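You operate a simulated robot arm through the tools that you are given. There is no shell and no other tool. Be economical: measure what you need, move in short steps, check, and stop when the job is done.

You are at the controls of a simulated two-armed robot. One attempt, no reset.

## Task
Wipe up the spill on the top of the steel bench with the cloth and put it back.
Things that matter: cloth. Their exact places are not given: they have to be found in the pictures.

The check looks at the end state, three seconds after you hand in, the way a careful person would. Anything else that was tipped, shoved, dropped, spilled or broken makes it a failure. Flat cloth is picked up by pressing the open fingertips on it (5 to 10 N) and closing them slowly along it; thin cloth reads only 2 to 8 mm in the jaws.

## Robot
Two 7-joint arms with two-finger parallel grippers on one trunk, on a base that drives. Base frame: it is fixed to the floor where the robot stands at the start and does not move with it; the origin is under the middle of the robot, x ahead of it, y to its left, z up; the surface under the hand at the start is at about z = 0.86. Units: m, rad, N and s.
The left shoulder is at the start at [0.07, 0.163, 1.22], the right one opposite. With the tool pointing down near the work surface each hand reaches from about 0.38 to 0.88 m from the robot's upright axis, wherever it stands, measured 20 degrees to its own side. Payload 3.43 kg a hand.
The tool frame of a hand sits at the grasp point between the pads (the TCP): z along the fingers, y along the line on which they close. The tips reach 0.034 m beyond it. Largest opening 0.128 m; finger width 0.024, thickness 0.012; the body of the gripper, 0.048 by 0.13 m, starts 0.096 m behind the TCP.
Orientation is that of the tool frame in the base frame, as [roll, pitch, yaw] about the fixed x, y, z axes, in that order (R = Rz(yaw) Ry(pitch) Rx(roll)). With the fingers straight down and closing along the base's y, the tool's x points along the base's -x, its y along +y and its z along -z.

## Interface
- The arms move only by the tool play_rows. It takes "left_steps", "right_steps" or both (then of equal length, played together; a hand with none holds still); each is a list of rows, each a list of 7 numbers: the opening, from 0 (shut) to 1 (fully open), then the shift along the tool's x, y, z in m, then the turn, a rotation vector about the tool's x, y, z in rad. In form: [[claw, tx, ty, tz, rx, ry, rz], ...]. A call has 1 to 20 rows; each row is the pose to reach, as a shift and turn from the pose commanded when the call began, along the tool's axes at that moment. Each row takes 0.2 s and may step no farther than 0.05 m and 0.15 rad from the row before; otherwise, or with a gripper value out of range, the whole call is refused. Where a pose cannot be reached the arm comes as near as it can. A force on the tool above 40 N (or 10 N above the force at the start of the call, whichever is more), or a blocked arm, ends the call early, and 0.2 s more pass. Each finger travels about 0.153 m/s and halts on what it meets, pressing with about 42 N; the grip force reading is that of the motor and also rises with nothing between the fingers. The clock runs only during rows and for 0.2 s after the last one: add rows that repeat a pose to give the fingers time. The reply holds the time, the measured pose of the TCP, the force on the tool along the base axes, the opening and the grip force, in the units named above and with some noise, with the torque about the TCP (base axes, N m) and any sound that the robot's microphone picked up.
- Cameras (640 x 400 px; columns grow to the right, rows downward): "scene" is now at [0.1272, -0.0247, 1.4298]; the picture's right is [-0.30, -0.95, 0.00], its down [-0.69, 0.22, -0.69] and it looks along [0.66, -0.21, -0.72] (base axes); focal length 254 px, centre (320, 200). "left" rides on the left gripper at [0.076, 0.011, -0.16] in its tool frame; the picture's right is [-0.15, 0.99, 0.00], its down [-0.88, -0.13, -0.46] and it looks along [-0.45, -0.07, 0.89] (tool axes); focal length 234 px, centre (320, 200). "right" rides on the right gripper at [0.076, -0.011, -0.16] in its tool frame; the picture's right is [0.15, 0.99, 0.00], its down [-0.88, 0.13, -0.46] and it looks along [-0.45, 0.07, 0.89] (tool axes); focal length 234 px, centre (320, 200).
- camera(camera): a new picture of that camera. No time passes.
- raise_lower(by): slides the trunk up (or, below 0, down) by that many m; the arms and the scene camera ride with it, the base frame stays. It gives what a move gives, with no picture.
- steer(legs): drives the robot by 1 to 6 legs, each [ahead, left, turn to the left] in m, m and rad, along the robot's own axes; the way and the turn of a leg run together, so that a leg with both is an arc; at most 1.5 m and 3.142 rad a leg. The arms and the cameras ride along, it lands a little off, and it stops where it bumps. It gives what a move gives.
- aim_head(pan, tilt): turns the head with the scene camera to pan (to the left, within 1.501 rad either way) and tilt (down, from -0.506 to 1.204), counted from straight ahead of the robot. It gives what a move gives.
- locate(camera, pixels): for up to 12 pixels [column, row] of the newest picture of that camera ("zoom" is the newest enlarged one), the place [x, y, z] in the base frame of the surface seen there, good to about 0.002 m. No time passes.
- inspect(camera, box): a new picture of the part [left, top, right, bottom] of that camera's present view, enlarged. No time passes.
- close_job(): hands the job in; it is judged then, once.

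Go step by step. Measure first, check grasps and placings, and put right what went wrong. The budget is 80 turns and 62 pictures, counting those below and the enlarged ones. Unless the task says otherwise, let go and move clear before handing in, and close with one line.

The tools are called after ">>>" as name(argument=value, ...) on one line, values as JSON. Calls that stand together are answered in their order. play_rows: Moves the arms, as the interface text tells. Its arguments: {"type":"object","properties":{"left_steps":{"type":"array","items":{"type":"array","items":{"type":"number"}}},"right_steps":{"type":"array","items":{"type":"array","items":{"type":"number"}}}},"required":[]} The other tools are called the same way: raise_lower (by) slides the trunk up or down; steer (legs) drives the base; aim_head (pan, tilt) turns the head that bears the scene camera; camera (camera) takes a picture; locate (camera, pixels) gives the place of the surface under pixels of a picture; inspect (camera, box) takes an enlarged picture of a part of a camera's view; close_job () hands the job in.

At the start:

```text
time_s: 0.0
left_position: [0.7132, 0.1143, 1.0467]
left_orientation: [3.141, 0.0, -3.139]
left_force: [0.1, -0.5, -0.1]
left_wrist_torque: [0.01, -0.02, 0.01]
left_opening: 0.1281
left_grasp_force: 0.0
right_position: [0.4628, -0.2394, 1.0964]
right_orientation: [-3.141, 0.003, 3.141]
right_force: [-0.7, 0.6, 0.0]
right_wrist_torque: [0.02, 0.0, -0.02]
right_opening: 0.1279
right_grasp_force: 0.1
trunk travel left (down, up): [-0.7, 0.24]
robot x, y, heading: [0.0019, 0.0001, -0.004]
head pan, tilt: [-0.305, 0.808]
```

scene: 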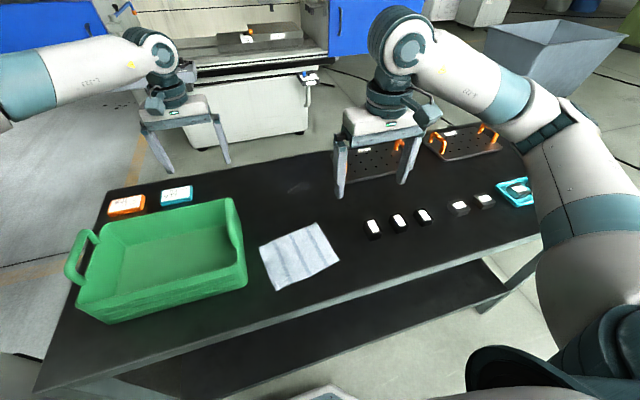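
right: 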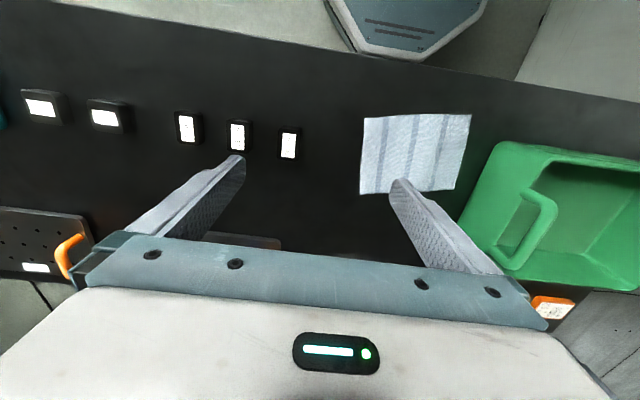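
left: 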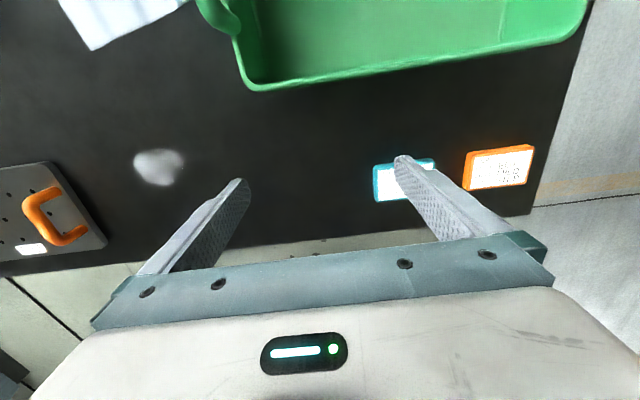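

The cloth is at scene (300,255). A shiny patch, probably the spill, shows at left (160,167) and faintly at scene (297,185). I'll measure both.

>>> locate(camera="scene", pixels=[[260, 245], [316, 223], [339, 261], [279, 290], [300, 255], [297, 185], [374, 228], [246, 270], [240, 200], [338, 180]])

>>> locate(camera="left", pixels=[[160, 167], [134, 167], [185, 165], [160, 150], [160, 186], [105, 245], [50, 165], [375, 180], [92, 50]])

>>> inspect(camera="left", box=[0, 0, 320, 260])

>>> inspect(camera="scene", box=[200, 140, 400, 300])

```text
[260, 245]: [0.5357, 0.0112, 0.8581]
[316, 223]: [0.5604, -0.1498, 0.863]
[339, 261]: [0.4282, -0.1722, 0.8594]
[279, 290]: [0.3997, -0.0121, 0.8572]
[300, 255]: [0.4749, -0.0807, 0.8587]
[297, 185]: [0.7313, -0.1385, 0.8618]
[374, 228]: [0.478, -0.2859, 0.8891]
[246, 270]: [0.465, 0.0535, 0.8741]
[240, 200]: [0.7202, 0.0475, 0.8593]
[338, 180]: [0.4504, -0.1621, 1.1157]
```

```text
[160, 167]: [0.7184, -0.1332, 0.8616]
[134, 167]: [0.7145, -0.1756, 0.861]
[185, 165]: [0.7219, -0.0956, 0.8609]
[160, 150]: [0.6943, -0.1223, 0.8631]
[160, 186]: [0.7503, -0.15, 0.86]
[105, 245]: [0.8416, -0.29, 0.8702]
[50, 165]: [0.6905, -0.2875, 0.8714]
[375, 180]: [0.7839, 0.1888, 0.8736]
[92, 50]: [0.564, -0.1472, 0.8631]
```

```text
1.54 times, centred on (160, 130) of left
```

zoom: 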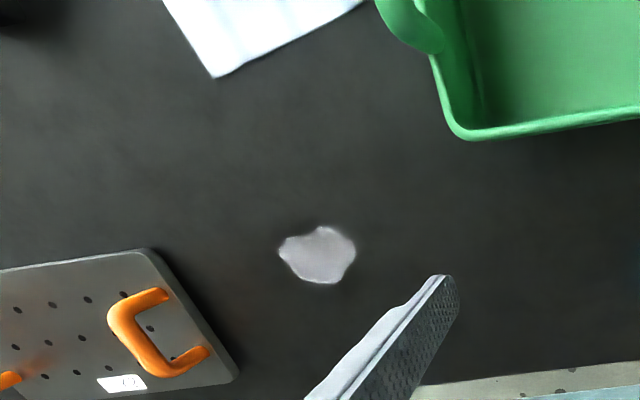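

```text
2.50 times, centred on (300, 220) of scene
```

zoom: 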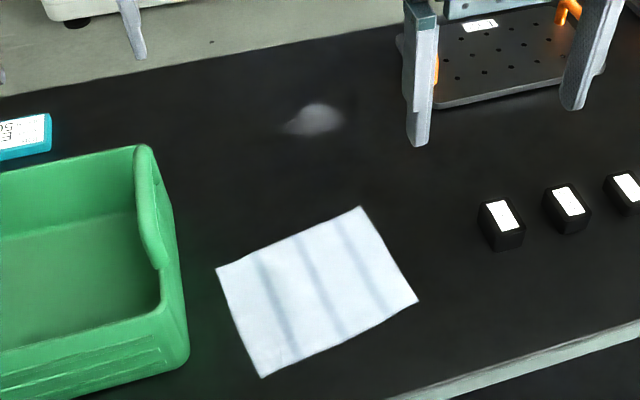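

The spill is a patch about 7 cm across, centred near (0.72,-0.135). The cloth centre is near (0.481,-0.081) and its far edge midpoint is near (0.548,-0.07). I'll move the left hand aside and bring the right hand over the far edge of the cloth.

>>> play_rows(right_steps=[[0.8, -0.02, 0.04, 0, 0, 0, 0], [0.6, -0.04, 0.08, 0, 0, 0, 0], [0.45, -0.055, 0.12, 0, 0, 0, 0], [0.3, -0.067, 0.166, 0, 0, 0, 0], [0.3, -0.067, 0.166, 0.045, 0, 0, 0], [0.3, -0.067, 0.166, 0.09, 0, 0, 0], [0.3, -0.067, 0.166, 0.13, 0, 0, 0], [0.3, -0.067, 0.166, 0.16, 0, 0, 0], [0.3, -0.067, 0.166, 0.16, 0, 0, 0]], left_steps=[[1, 0, 0.04, 0, 0, 0, 0], [1, 0, 0.08, 0, 0, 0, 0], [1, 0, 0.12, 0, 0, 0, 0], [1, 0, 0.15, 0, 0, 0, 0], [1, 0, 0.15, 0, 0, 0, 0], [1, 0, 0.15, 0, 0, 0, 0], [1, 0, 0.15, 0, 0, 0, 0], [1, 0, 0.15, 0, 0, 0, 0], [1, 0, 0.15, 0, 0, 0, 0]])

>>> camera(camera="right")

>>> camera(camera="scene")

```text
time_s: 2.0
left_position: [0.7132, 0.2651, 1.047]
left_orientation: [3.142, 0.0, -3.139]
left_force: [0.1, 0.3, 0.2]
left_wrist_torque: [-0.04, 0.0, 0.0]
left_opening: 0.128
left_grasp_force: 0.0
right_position: [0.5301, -0.0737, 0.9362]
right_orientation: [-3.141, 0.0, 3.141]
right_force: [-0.9, -0.1, -0.3]
right_wrist_torque: [-0.01, 0.0, 0.0]
right_opening: 0.0383
right_grasp_force: 0.0
trunk travel left (down, up): [-0.7, 0.24]
robot x, y, heading: [-0.0018, -0.0024, 0.005]
head pan, tilt: [-0.305, 0.808]
```

```text
56 pictures are left
```

right: 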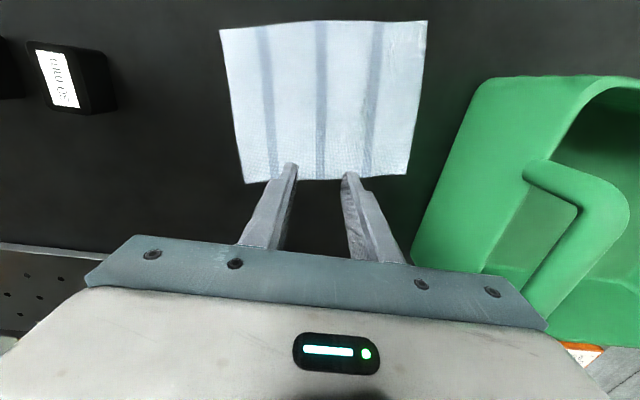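

```text
55 pictures are left
```

scene: 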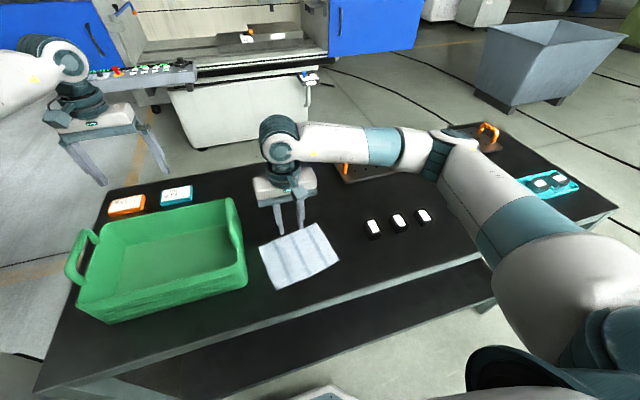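

The fingertips, near right-camera (290,165) and (345,175), are 4 cm above the far edge. I'll check exactly where that edge is.

>>> locate(camera="right", pixels=[[247, 180], [405, 172], [320, 176], [320, 100], [222, 31], [425, 23], [470, 110], [540, 165]])

```text
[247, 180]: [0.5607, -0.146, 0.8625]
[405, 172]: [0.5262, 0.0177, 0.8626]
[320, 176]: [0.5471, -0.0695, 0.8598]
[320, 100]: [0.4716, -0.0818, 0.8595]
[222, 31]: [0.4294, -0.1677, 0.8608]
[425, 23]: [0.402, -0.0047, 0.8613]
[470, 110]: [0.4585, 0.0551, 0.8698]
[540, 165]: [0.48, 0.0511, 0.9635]
```

The edge is at x=0.548 and the fingers span 0.518–0.542, so they'll land on cloth. I'll lower to near contact.

>>> play_rows(right_steps=[[0.3, 0, 0, 0.02, 0, 0, 0], [0.3, 0, 0, 0.034, 0, 0, 0], [0.3, 0, 0, 0.037, 0, 0, 0], [0.3, 0, 0, 0.039, 0, 0, 0], [0.3, 0, 0, 0.04, 0, 0, 0]])

```text
time_s: 3.2
left_position: [0.7127, 0.2648, 1.0467]
left_orientation: [-3.141, -0.002, -3.14]
left_force: [0.0, 0.2, -0.3]
left_wrist_torque: [0.01, 0.01, -0.01]
left_opening: 0.128
left_grasp_force: 0.0
right_position: [0.5297, -0.0728, 0.8954]
right_orientation: [3.141, 0.0, 3.141]
right_force: [0.3, -0.1, 1.0]
right_wrist_torque: [-0.02, 0.01, 0.01]
right_opening: 0.0385
right_grasp_force: 0.2
trunk travel left (down, up): [-0.7, 0.24]
robot x, y, heading: [-0.0011, 0.0032, 0.005]
head pan, tilt: [-0.305, 0.808]
```

The force is only about 1 N, so the tips are just at contact. I'll press a few millimetres further.

>>> play_rows(right_steps=[[0.3, 0, 0, 0.001, 0, 0, 0], [0.3, 0, 0, 0.002, 0, 0, 0], [0.3, 0, 0, 0.003, 0, 0, 0]])

```text
time_s: 4.0
left_position: [0.7123, 0.2638, 1.0475]
left_orientation: [3.141, 0.001, -3.139]
left_force: [0.9, 0.3, 0.3]
left_wrist_torque: [0.01, -0.03, -0.04]
left_opening: 0.1281
left_grasp_force: 0.1
right_position: [0.5304, -0.0726, 0.8953]
right_orientation: [3.14, 0.004, -3.141]
right_force: [5.1, -1.9, 17.9]
right_wrist_torque: [-0.07, -0.17, 0.01]
right_opening: 0.0382
right_grasp_force: 0.2
trunk travel left (down, up): [-0.7, 0.24]
robot x, y, heading: [-0.001, -0.002, 0.0]
head pan, tilt: [-0.305, 0.808]
```

17.9 N is too much, so I'll back off about 1.7 mm and close slowly.

>>> play_rows(right_steps=[[0.3, 0, 0, -0.0017, 0, 0, 0], [0.27, 0, 0, -0.0017, 0, 0, 0], [0.24, 0, 0, -0.0017, 0, 0, 0], [0.21, 0, 0, -0.0017, 0, 0, 0], [0.18, 0, 0, -0.0017, 0, 0, 0], [0.15, 0, 0, -0.0017, 0, 0, 0], [0.12, 0, 0, -0.0017, 0, 0, 0], [0.09, 0, 0, -0.0017, 0, 0, 0], [0.06, 0, 0, -0.0017, 0, 0, 0], [0.03, 0, 0, -0.0017, 0, 0, 0], [0.0, 0, 0, -0.0017, 0, 0, 0], [0.0, 0, 0, -0.0017, 0, 0, 0], [0.0, 0, 0, -0.0017, 0, 0, 0]])

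>>> camera(camera="right")

```text
time_s: 6.8
left_position: [0.7124, 0.265, 1.0467]
left_orientation: [-3.141, 0.001, -3.14]
left_force: [1.0, -0.8, 0.1]
left_wrist_torque: [-0.03, 0.0, 0.03]
left_opening: 0.1282
left_grasp_force: 0.1
right_position: [0.5284, -0.0734, 0.8944]
right_orientation: [-3.141, -0.001, -3.141]
right_force: [0.1, 1.1, 12.1]
right_wrist_torque: [0.06, -0.04, 0.02]
right_opening: 0.0019
right_grasp_force: 36.1
trunk travel left (down, up): [-0.7, 0.24]
robot x, y, heading: [-0.0033, -0.0008, 0.0]
head pan, tilt: [-0.305, 0.808]
```

```text
54 pictures are left
```

right: 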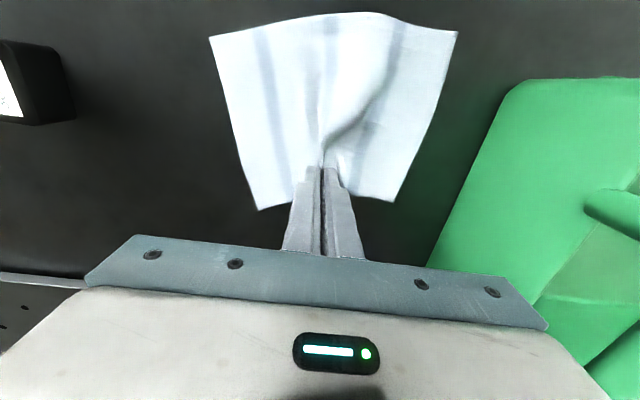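

The opening reads 1.9 mm and a fold shows between the tips at (325,160). I'll lift a little to test the grip.

>>> play_rows(right_steps=[[0, 0, 0, -0.02, 0, 0, 0], [0, 0, 0, -0.05, 0, 0, 0], [0, 0, 0, -0.08, 0, 0, 0], [0, 0, 0, -0.08, 0, 0, 0]])

>>> camera(camera="right")

>>> camera(camera="scene")

```text
time_s: 7.8
left_position: [0.7132, 0.2646, 1.0465]
left_orientation: [-3.141, 0.0, -3.139]
left_force: [-0.1, -0.4, 0.5]
left_wrist_torque: [-0.01, 0.0, 0.02]
left_opening: 0.1281
left_grasp_force: 0.0
right_position: [0.5303, -0.0749, 0.9746]
right_orientation: [-3.14, 0.0, -3.142]
right_force: [0.2, 0.3, -0.5]
right_wrist_torque: [0.01, 0.02, 0.02]
right_opening: 0.0021
right_grasp_force: 36.7
trunk travel left (down, up): [-0.7, 0.24]
robot x, y, heading: [-0.0004, -0.0031, 0.003]
head pan, tilt: [-0.305, 0.808]
```

```text
53 pictures are left
```

right: 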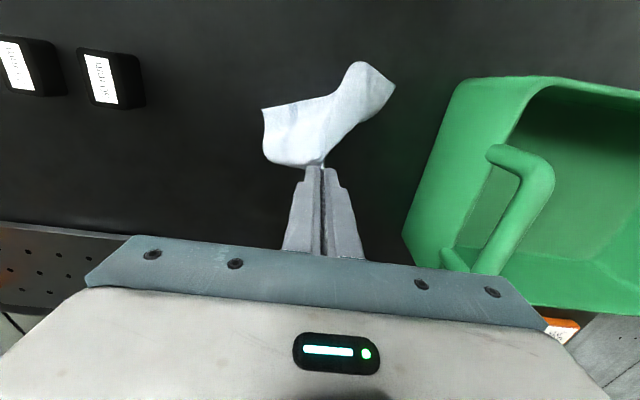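

```text
52 pictures are left
```

scene: 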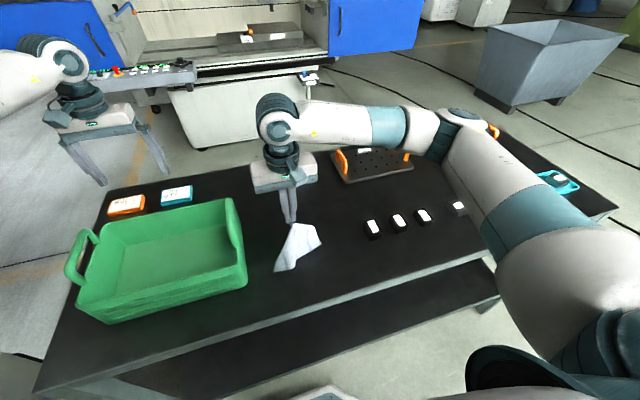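

The cloth is held and hanging toward the robot. I'll carry it to just before the spill and lower it so it trails behind the fingers.

>>> play_rows(right_steps=[[0, 0, -0.015, -0.03, 0, 0, 0], [0, -0.03, -0.035, -0.03, 0, 0, 0], [0, -0.06, -0.06, -0.03, 0, 0, 0], [0, -0.09, -0.06, 0.0, 0, 0, 0], [0, -0.11, -0.06, 0.03, 0, 0, 0], [0, -0.125, -0.06, 0.055, 0, 0, 0], [0, -0.135, -0.06, 0.072, 0, 0, 0], [0, -0.14, -0.06, 0.077, 0, 0, 0], [0, -0.14, -0.06, 0.079, 0, 0, 0]])

>>> camera(camera="right")

>>> camera(camera="left")

```text
time_s: 9.8
left_position: [0.7135, 0.2648, 1.0462]
left_orientation: [3.14, 0.0, -3.141]
left_force: [0.0, -0.6, 0.1]
left_wrist_torque: [0.01, -0.02, 0.02]
left_opening: 0.1282
left_grasp_force: 0.0
right_position: [0.6714, -0.1341, 0.8963]
right_orientation: [-3.142, 0.0, 3.141]
right_force: [0.2, -0.2, 2.9]
right_wrist_torque: [-0.02, 0.03, 0.0]
right_opening: 0.0021
right_grasp_force: 36.9
trunk travel left (down, up): [-0.7, 0.24]
robot x, y, heading: [0.0012, -0.0003, 0.004]
head pan, tilt: [-0.305, 0.808]
```

```text
51 pictures are left
```

right: 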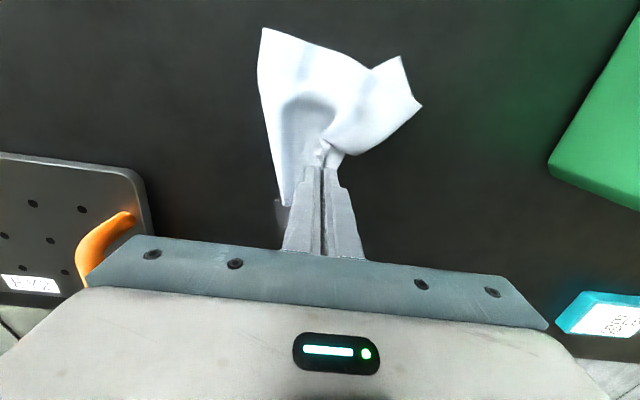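

```text
50 pictures are left
```

left: 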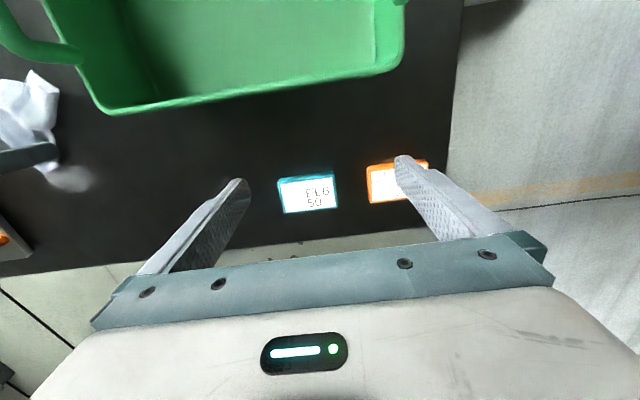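

Light contact (2.9 N) at (0.671,-0.134), and the spill is still visible at left (70,178). I'll wipe across it in lanes with a slight press.

>>> play_rows(right_steps=[[0, 0, 0, 0.0008, 0, 0, 0], [0, -0.025, 0, 0.0008, 0, 0, 0], [0, -0.05, 0, 0.0008, 0, 0, 0], [0, -0.075, 0, 0.0008, 0, 0, 0], [0, -0.1, 0, 0.0008, 0, 0, 0], [0, -0.1, 0.018, 0.0008, 0, 0, 0], [0, -0.07, 0.018, 0.0008, 0, 0, 0], [0, -0.04, 0.018, 0.0008, 0, 0, 0], [0, -0.01, 0.018, 0.0008, 0, 0, 0], [0, -0.01, -0.018, 0.0008, 0, 0, 0], [0, -0.04, -0.018, 0.0008, 0, 0, 0], [0, -0.07, -0.018, 0.0008, 0, 0, 0], [0, -0.1, -0.018, 0.0008, 0, 0, 0], [0, -0.1, 0.0, 0.0008, 0, 0, 0]])

>>> camera(camera="right")

>>> camera(camera="left")

```text
time_s: 12.8
left_position: [0.7126, 0.2642, 1.0462]
left_orientation: [3.141, 0.001, -3.139]
left_force: [0.1, -0.1, 0.8]
left_wrist_torque: [-0.03, -0.03, -0.02]
left_opening: 0.1283
left_grasp_force: 0.1
right_position: [0.7716, -0.1327, 0.8959]
right_orientation: [-3.14, -0.001, -3.141]
right_force: [0.6, -0.7, 3.7]
right_wrist_torque: [-0.04, 0.05, 0.03]
right_opening: 0.002
right_grasp_force: 36.4
trunk travel left (down, up): [-0.7, 0.24]
robot x, y, heading: [-0.0011, 0.0009, 0.003]
head pan, tilt: [-0.305, 0.808]
```

```text
49 pictures are left
```

right: 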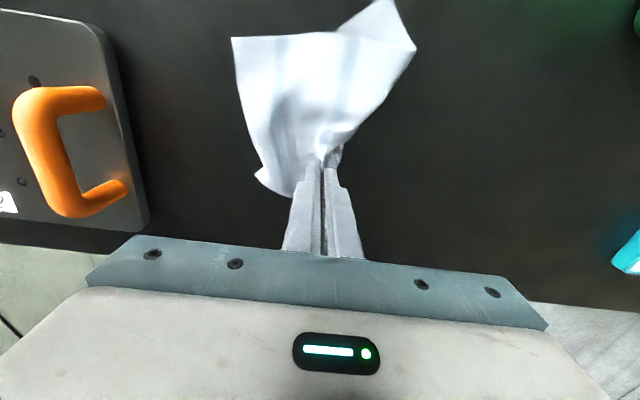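

```text
48 pictures are left
```

left: 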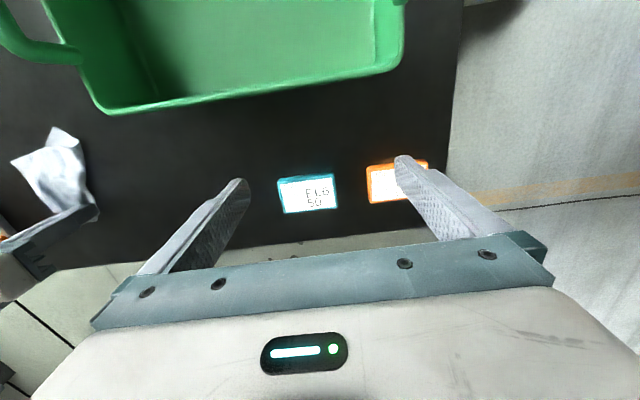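

The cloth now covers the spill area. I'll add outer lanes at ±3.5 cm with a bit more press, then come back over the middle.

>>> play_rows(right_steps=[[0, 0, 0.03, 0.0005, 0, 0, 0], [0, 0.03, 0.035, 0.0005, 0, 0, 0], [0, 0.06, 0.035, 0.0005, 0, 0, 0], [0, 0.09, 0.035, 0.0005, 0, 0, 0], [0, 0.09, 0.0, 0.0005, 0, 0, 0], [0, 0.09, -0.035, 0.0005, 0, 0, 0], [0, 0.06, -0.035, 0.0005, 0, 0, 0], [0, 0.03, -0.035, 0.0005, 0, 0, 0], [0, 0.0, -0.035, 0.0005, 0, 0, 0], [0, 0.02, -0.01, 0.0005, 0, 0, 0], [0, 0.05, 0.0, 0.0005, 0, 0, 0], [0, 0.08, 0.0, 0.0005, 0, 0, 0], [0, 0.12, 0.0, -0.01, 0, 0, 0], [0, 0.13, 0.0, -0.05, 0, 0, 0], [0, 0.15, 0.0, -0.09, 0, 0, 0], [0, 0.18, 0.0, -0.12, 0, 0, 0]])

>>> camera(camera="scene")

>>> inspect(camera="left", box=[0, 80, 240, 280])

```text
time_s: 16.2
left_position: [0.7113, 0.2635, 1.0481]
left_orientation: [3.141, 0.001, -3.14]
left_force: [0.0, -0.2, 0.3]
left_wrist_torque: [-0.03, -0.04, -0.03]
left_opening: 0.128
left_grasp_force: 0.0
right_position: [0.5882, -0.1337, 1.0154]
right_orientation: [-3.14, 0.001, -3.14]
right_force: [-0.3, 0.1, 0.0]
right_wrist_torque: [-0.01, 0.0, 0.03]
right_opening: 0.002
right_grasp_force: 36.9
trunk travel left (down, up): [-0.7, 0.24]
robot x, y, heading: [-0.0012, 0.0003, -0.002]
head pan, tilt: [-0.305, 0.808]
```

```text
47 pictures are left
```

scene: 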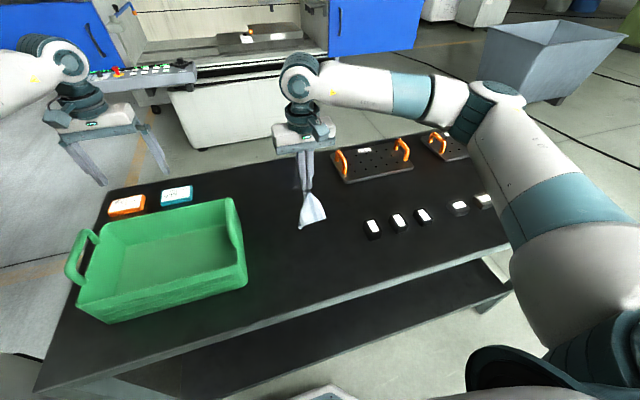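

```text
2.00 times, centred on (120, 180) of left
```

zoom: 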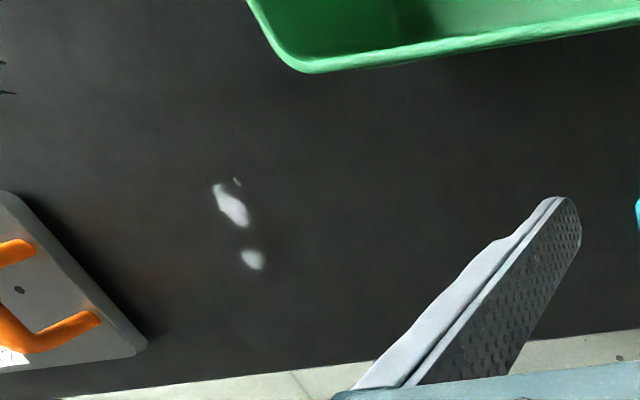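

Some remains are left at zoom (232,205), (236,182) and (252,259). I'll locate them.

>>> locate(camera="zoom", pixels=[[216, 188], [232, 205], [244, 222], [236, 181], [252, 259], [245, 256], [259, 266]])

```text
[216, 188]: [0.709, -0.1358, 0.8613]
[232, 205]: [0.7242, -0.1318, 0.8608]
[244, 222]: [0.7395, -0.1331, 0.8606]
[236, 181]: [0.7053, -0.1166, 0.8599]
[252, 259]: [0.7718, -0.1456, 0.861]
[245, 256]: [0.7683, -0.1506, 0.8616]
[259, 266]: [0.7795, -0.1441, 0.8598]
```

The remains lie along y≈-0.133 from x 0.705 to 0.74, plus a drop at (0.773,-0.147). I'll go back and use tight zigzags along y with a bit more pressure.

>>> play_rows(right_steps=[[0, -0.02, -0.015, 0.03, 0, 0, 0], [0, -0.04, -0.03, 0.06, 0, 0, 0], [0, -0.065, -0.03, 0.09, 0, 0, 0], [0, -0.09, -0.03, 0.112, 0, 0, 0], [0, -0.1, -0.03, 0.119, 0, 0, 0], [0, -0.105, -0.03, 0.1212, 0, 0, 0], [0, -0.105, 0.0, 0.1212, 0, 0, 0], [0, -0.105, 0.03, 0.1212, 0, 0, 0], [0, -0.118, 0.03, 0.1212, 0, 0, 0], [0, -0.118, 0.0, 0.1212, 0, 0, 0], [0, -0.118, -0.03, 0.1212, 0, 0, 0], [0, -0.131, -0.03, 0.1212, 0, 0, 0], [0, -0.131, 0.0, 0.1212, 0, 0, 0], [0, -0.131, 0.03, 0.1212, 0, 0, 0], [0, -0.144, 0.03, 0.1212, 0, 0, 0], [0, -0.144, 0.0, 0.1212, 0, 0, 0], [0, -0.144, -0.03, 0.1212, 0, 0, 0], [0, -0.157, -0.03, 0.1212, 0, 0, 0], [0, -0.157, 0.0, 0.1212, 0, 0, 0], [0, -0.157, 0.03, 0.1212, 0, 0, 0]])

```text
time_s: 20.4
left_position: [0.7105, 0.2663, 1.0477]
left_orientation: [-3.14, 0.002, 3.141]
left_force: [0.1, -0.4, 0.2]
left_wrist_torque: [-0.07, 0.0, -0.04]
left_opening: 0.128
left_grasp_force: 0.1
right_position: [0.7449, -0.103, 0.8964]
right_orientation: [-3.139, 0.002, 3.14]
right_force: [-1.9, -6.4, 18.7]
right_wrist_torque: [-0.19, 0.07, 0.03]
right_opening: 0.0019
right_grasp_force: 36.8
trunk travel left (down, up): [-0.7, 0.24]
robot x, y, heading: [0.0045, -0.0003, 0.002]
head pan, tilt: [-0.305, 0.808]
```

Force is about 19 N, so I'll ease off slightly, continue over the far droplet, come back through the middle and lift clear.

>>> play_rows(right_steps=[[0, -0.012, 0.0, -0.0008, 0, 0, 0], [0, -0.012, -0.03, -0.0008, 0, 0, 0], [0, -0.012, -0.06, -0.0008, 0, 0, 0], [0, -0.024, -0.06, -0.0008, 0, 0, 0], [0, -0.024, -0.03, -0.0008, 0, 0, 0], [0, -0.024, -0.01, -0.0008, 0, 0, 0], [0, -0.036, -0.02, -0.0008, 0, 0, 0], [0, -0.036, -0.06, -0.0008, 0, 0, 0], [0, -0.046, -0.06, -0.0008, 0, 0, 0], [0, -0.046, -0.02, -0.0008, 0, 0, 0], [0, -0.046, -0.02, -0.05, 0, 0, 0], [0, -0.02, -0.02, -0.09, 0, 0, 0], [0, 0.02, -0.02, -0.12, 0, 0, 0], [0, 0.07, -0.02, -0.12, 0, 0, 0], [0, 0.12, -0.02, -0.12, 0, 0, 0], [0, 0.16, -0.02, -0.12, 0, 0, 0]])

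>>> inspect(camera="left", box=[0, 80, 240, 280])

>>> camera(camera="scene")

```text
time_s: 23.8
left_position: [0.7131, 0.2645, 1.0478]
left_orientation: [3.14, -0.001, -3.139]
left_force: [0.3, -0.1, 0.7]
left_wrist_torque: [0.03, 0.01, -0.01]
left_opening: 0.1278
left_grasp_force: 0.1
right_position: [0.586, -0.1246, 1.0151]
right_orientation: [3.142, 0.0, -3.141]
right_force: [0.6, -0.6, -0.2]
right_wrist_torque: [0.02, 0.02, -0.01]
right_opening: 0.0018
right_grasp_force: 36.2
trunk travel left (down, up): [-0.7, 0.24]
robot x, y, heading: [-0.001, -0.0013, 0.001]
head pan, tilt: [-0.305, 0.808]
```

```text
2.00 times, centred on (120, 180) of left
```

zoom: 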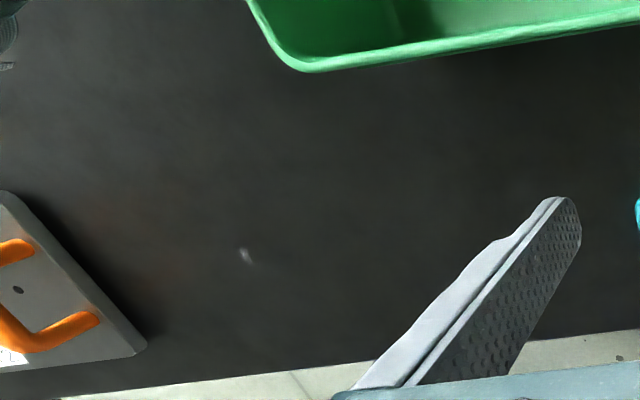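

```text
44 pictures are left
```

scene: 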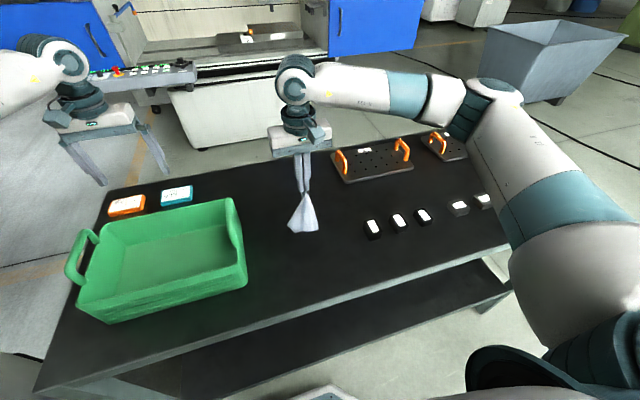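

A tiny drop remains at zoom (245,255). I'll locate it.

>>> locate(camera="zoom", pixels=[[245, 255], [240, 250], [254, 262]])

```text
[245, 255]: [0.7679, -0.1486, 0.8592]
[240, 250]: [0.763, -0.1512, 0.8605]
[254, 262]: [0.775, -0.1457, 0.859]
```

The last drop is at (0.768,-0.149). I'll go back and scrub it.

>>> play_rows(right_steps=[[0, -0.045, -0.015, 0.0, 0, 0, 0], [0, -0.085, -0.03, 0.02, 0, 0, 0], [0, -0.115, -0.045, 0.055, 0, 0, 0], [0, -0.135, -0.045, 0.09, 0, 0, 0], [0, -0.155, -0.045, 0.113, 0, 0, 0], [0, -0.163, -0.045, 0.1195, 0, 0, 0], [0, -0.168, -0.02, 0.1197, 0, 0, 0], [0, -0.168, -0.005, 0.1197, 0, 0, 0], [0, -0.176, -0.02, 0.1197, 0, 0, 0], [0, -0.176, -0.045, 0.1197, 0, 0, 0], [0, -0.184, -0.045, 0.1197, 0, 0, 0], [0, -0.184, -0.02, 0.1197, 0, 0, 0], [0, -0.184, -0.005, 0.1197, 0, 0, 0], [0, -0.192, -0.02, 0.1197, 0, 0, 0], [0, -0.192, -0.045, 0.1197, 0, 0, 0], [0, -0.2, -0.03, 0.1197, 0, 0, 0], [0, -0.17, -0.025, 0.1197, 0, 0, 0], [0, -0.2, -0.02, 0.1197, 0, 0, 0]])

>>> play_rows(right_steps=[[0, 0, 0, -0.05, 0, 0, 0], [0, 0.026, 0, -0.09, 0, 0, 0], [0, 0.06, 0, -0.12, 0, 0, 0], [0, 0.11, 0, -0.12, 0, 0, 0], [0, 0.16, 0, -0.12, 0, 0, 0], [0, 0.2, 0.0, -0.12, 0, 0, 0], [0, 0.2, 0.0, -0.12, 0, 0, 0]])

>>> inspect(camera="left", box=[0, 80, 240, 280])

>>> camera(camera="right")

```text
time_s: 27.6
left_position: [0.7082, 0.2658, 1.0476]
left_orientation: [-3.14, 0.003, -3.14]
left_force: [0.0, 0.8, -1.3]
left_wrist_torque: [-0.03, 0.03, -0.01]
left_opening: 0.1277
left_grasp_force: 0.1
right_position: [0.7831, -0.1425, 0.8951]
right_orientation: [-3.139, 0.002, -3.141]
right_force: [-8.9, -2.8, 26.7]
right_wrist_torque: [-0.08, 0.44, 0.0]
right_opening: 0.0023
right_grasp_force: 37.3
trunk travel left (down, up): [-0.7, 0.24]
robot x, y, heading: [-0.0022, 0.0015, 0.0]
head pan, tilt: [-0.305, 0.808]
```

```text
time_s: 29.2
left_position: [0.7133, 0.2646, 1.0457]
left_orientation: [-3.141, -0.001, -3.141]
left_force: [0.2, 0.2, -0.1]
left_wrist_torque: [-0.02, 0.0, -0.02]
left_opening: 0.1281
left_grasp_force: 0.0
right_position: [0.5865, -0.1433, 1.0151]
right_orientation: [-3.141, 0.001, 3.141]
right_force: [-0.3, 0.1, -0.2]
right_wrist_torque: [0.01, 0.02, 0.02]
right_opening: 0.0019
right_grasp_force: 36.5
trunk travel left (down, up): [-0.7, 0.24]
robot x, y, heading: [-0.0015, 0.0014, 0.001]
head pan, tilt: [-0.305, 0.808]
```

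```text
2.00 times, centred on (120, 180) of left
```

zoom: 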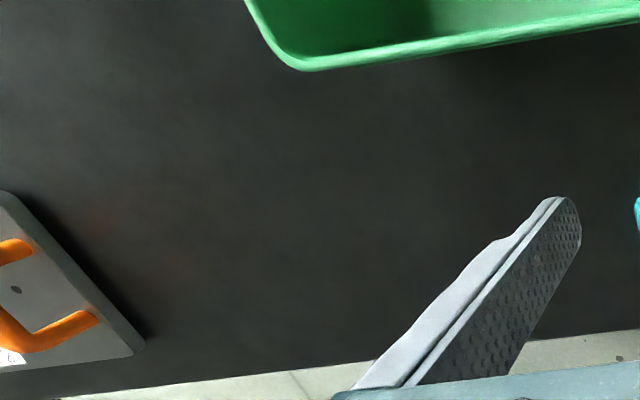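

```text
42 pictures are left
```

right: 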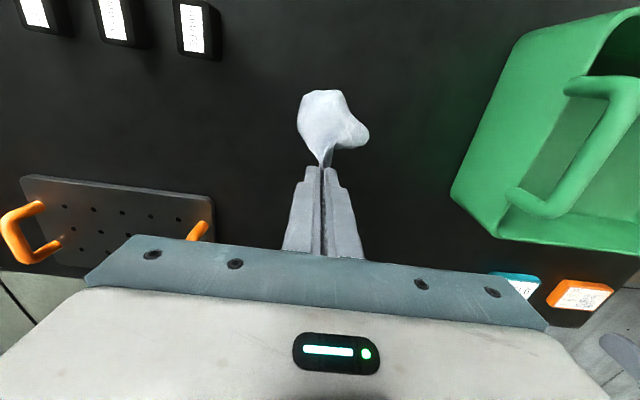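

The bench looks clean. Now I'll move back and lay the cloth down: touch its tail near x≈0.41, then draw it forward while lowering to the original grip point (0.530,-0.073).

>>> play_rows(right_steps=[[0, 0.03, 0.01, -0.02, 0, 0, 0], [0, 0.07, 0.025, -0.02, 0, 0, 0], [0, 0.11, 0.04, -0.02, 0, 0, 0], [0, 0.15, 0.051, -0.02, 0, 0, 0], [0, 0.185, 0.051, -0.015, 0, 0, 0], [0, 0.185, 0.051, -0.01, 0, 0, 0], [0, 0.185, 0.051, -0.01, 0, 0, 0]])

>>> play_rows(right_steps=[[0, 0, 0, 0.015, 0, 0, 0], [0, -0.005, 0, 0.03, 0, 0, 0], [0, -0.02, 0.003, 0.045, 0, 0, 0], [0, -0.04, 0.007, 0.065, 0, 0, 0], [0, -0.06, 0.01, 0.083, 0, 0, 0], [0, -0.08, 0.013, 0.1, 0, 0, 0], [0, -0.1, 0.016, 0.115, 0, 0, 0], [0, -0.115, 0.018, 0.124, 0, 0, 0], [0, -0.127, 0.019, 0.127, 0, 0, 0], [0, -0.127, 0.019, 0.127, 0, 0, 0]])

>>> camera(camera="right")

>>> camera(camera="scene")

```text
time_s: 30.8
left_position: [0.7131, 0.264, 1.0472]
left_orientation: [-3.139, 0.0, -3.139]
left_force: [-0.8, 0.2, 0.1]
left_wrist_torque: [0.0, 0.01, -0.04]
left_opening: 0.1279
left_grasp_force: 0.0
right_position: [0.403, -0.0919, 1.0224]
right_orientation: [3.141, 0.0, 3.141]
right_force: [-0.3, 0.7, -1.5]
right_wrist_torque: [0.03, -0.01, 0.02]
right_opening: 0.0021
right_grasp_force: 37.1
trunk travel left (down, up): [-0.7, 0.24]
robot x, y, heading: [0.0003, 0.0004, 0.004]
head pan, tilt: [-0.305, 0.808]
```

```text
time_s: 33.0
left_position: [0.7133, 0.2647, 1.0457]
left_orientation: [3.141, 0.0, -3.141]
left_force: [0.1, -0.3, -0.2]
left_wrist_torque: [0.0, 0.01, -0.01]
left_opening: 0.1279
left_grasp_force: 0.0
right_position: [0.5298, -0.074, 0.8971]
right_orientation: [-3.141, -0.001, 3.141]
right_force: [-0.2, 0.0, 1.0]
right_wrist_torque: [0.0, 0.03, 0.01]
right_opening: 0.0019
right_grasp_force: 36.5
trunk travel left (down, up): [-0.7, 0.24]
robot x, y, heading: [0.0022, 0.0, -0.001]
head pan, tilt: [-0.305, 0.808]
```

```text
41 pictures are left
```

right: 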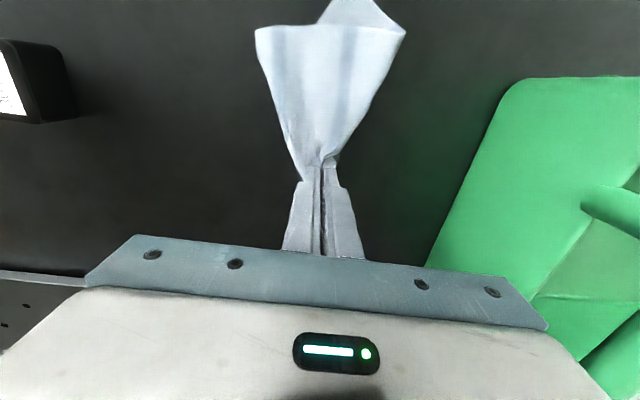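

```text
40 pictures are left
```

scene: 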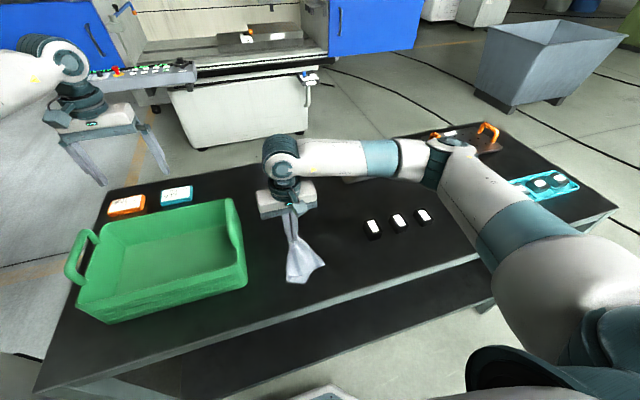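

The cloth is laid in place but bunched, with its near end at (330,25). I'll open slowly while lightly pressed so the fingers spread the edge again, then lift.

>>> play_rows(right_steps=[[0.0, 0, 0, 0.0013, 0, 0, 0], [0.04, 0, 0, 0.0013, 0, 0, 0], [0.08, 0, 0, 0.0013, 0, 0, 0], [0.12, 0, 0, 0.0013, 0, 0, 0], [0.16, 0, 0, 0.0013, 0, 0, 0], [0.2, 0, 0, 0.0013, 0, 0, 0], [0.25, 0, 0, 0.0013, 0, 0, 0], [0.3, 0, 0, 0.0013, 0, 0, 0], [0.36, 0, 0, 0.0013, 0, 0, 0], [0.42, 0, 0, 0.0013, 0, 0, 0], [0.5, 0, 0, 0.0013, 0, 0, 0], [0.5, 0, 0, 0.0013, 0, 0, 0], [0.5, 0, 0, -0.02, 0, 0, 0], [0.5, 0, 0, -0.06, 0, 0, 0], [0.5, 0, 0, -0.1, 0, 0, 0], [0.5, 0, 0, -0.14, 0, 0, 0]])

>>> camera(camera="right")

>>> inspect(camera="scene", box=[200, 140, 400, 300])

```text
time_s: 36.4
left_position: [0.7129, 0.2655, 1.0472]
left_orientation: [3.141, -0.001, -3.14]
left_force: [0.0, 0.6, 1.1]
left_wrist_torque: [0.01, -0.05, 0.01]
left_opening: 0.1278
left_grasp_force: 0.1
right_position: [0.5308, -0.0716, 1.0363]
right_orientation: [-3.139, 0.001, 3.141]
right_force: [0.1, 0.1, -0.5]
right_wrist_torque: [0.02, -0.04, -0.04]
right_opening: 0.064
right_grasp_force: 0.1
trunk travel left (down, up): [-0.7, 0.24]
robot x, y, heading: [-0.0016, 0.0017, -0.002]
head pan, tilt: [-0.305, 0.808]
```

```text
39 pictures are left
```

right: 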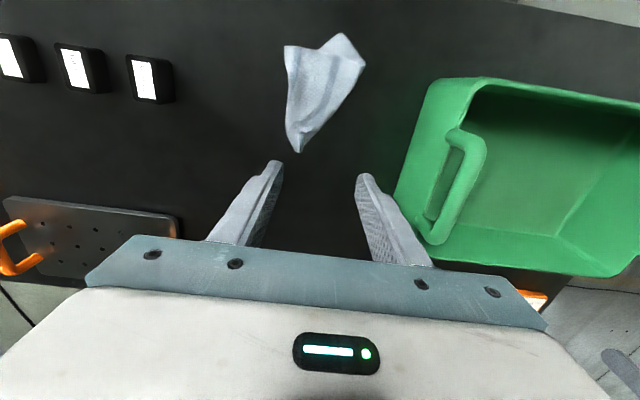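

```text
2.50 times, centred on (300, 220) of scene
```

zoom: 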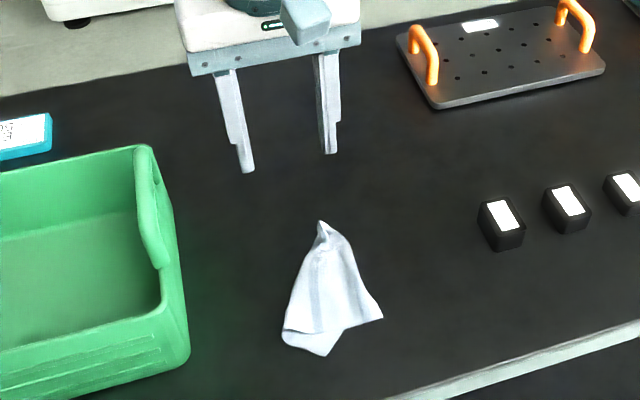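

The bench is clean and the cloth is back, though partly folded. I'll measure its outline against the original centre (0.481,-0.081).

>>> locate(camera="right", pixels=[[299, 148], [287, 48], [342, 36], [363, 66], [325, 85], [320, 47], [330, 115]])

>>> inspect(camera="right", box=[240, 10, 400, 110])

```text
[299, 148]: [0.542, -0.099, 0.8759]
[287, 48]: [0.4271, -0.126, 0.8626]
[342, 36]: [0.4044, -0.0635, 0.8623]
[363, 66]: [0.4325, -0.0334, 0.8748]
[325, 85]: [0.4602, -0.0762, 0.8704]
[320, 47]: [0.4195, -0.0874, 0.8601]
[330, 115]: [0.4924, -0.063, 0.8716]
```

```text
4.00 times, centred on (320, 60) of right
```

zoom: 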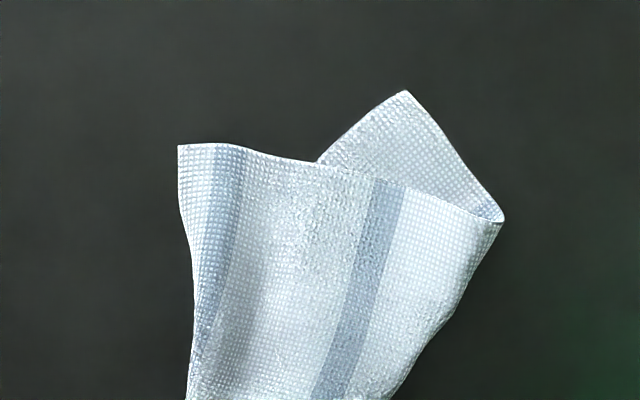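

The cloth lies within its original footprint, within about 2 cm. I'll take a last close look at the wiped area.

>>> inspect(camera="left", box=[20, 120, 148, 220])

>>> inspect(camera="scene", box=[260, 150, 360, 220])

```text
4.00 times, centred on (84, 170) of left
```

zoom: 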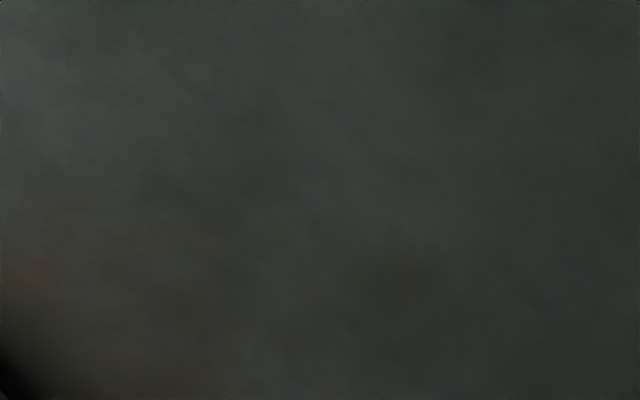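

```text
5.71 times, centred on (310, 185) of scene
```

zoom: 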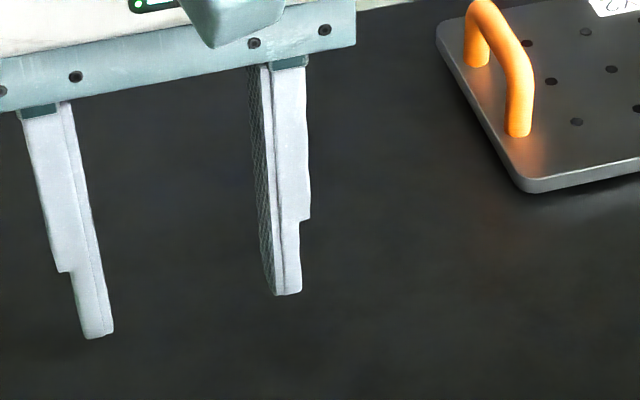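

No trace of the spill remains in either close-up, the cloth is back in its place, and both hands are empty and clear. I'm handing in.

>>> close_job()

```text
The job is handed in.
```

I wiped up the spill and put the cloth back in its original spot. It is within about 2 cm of where it was, but it lies partly folded, not flat as it was at the start.
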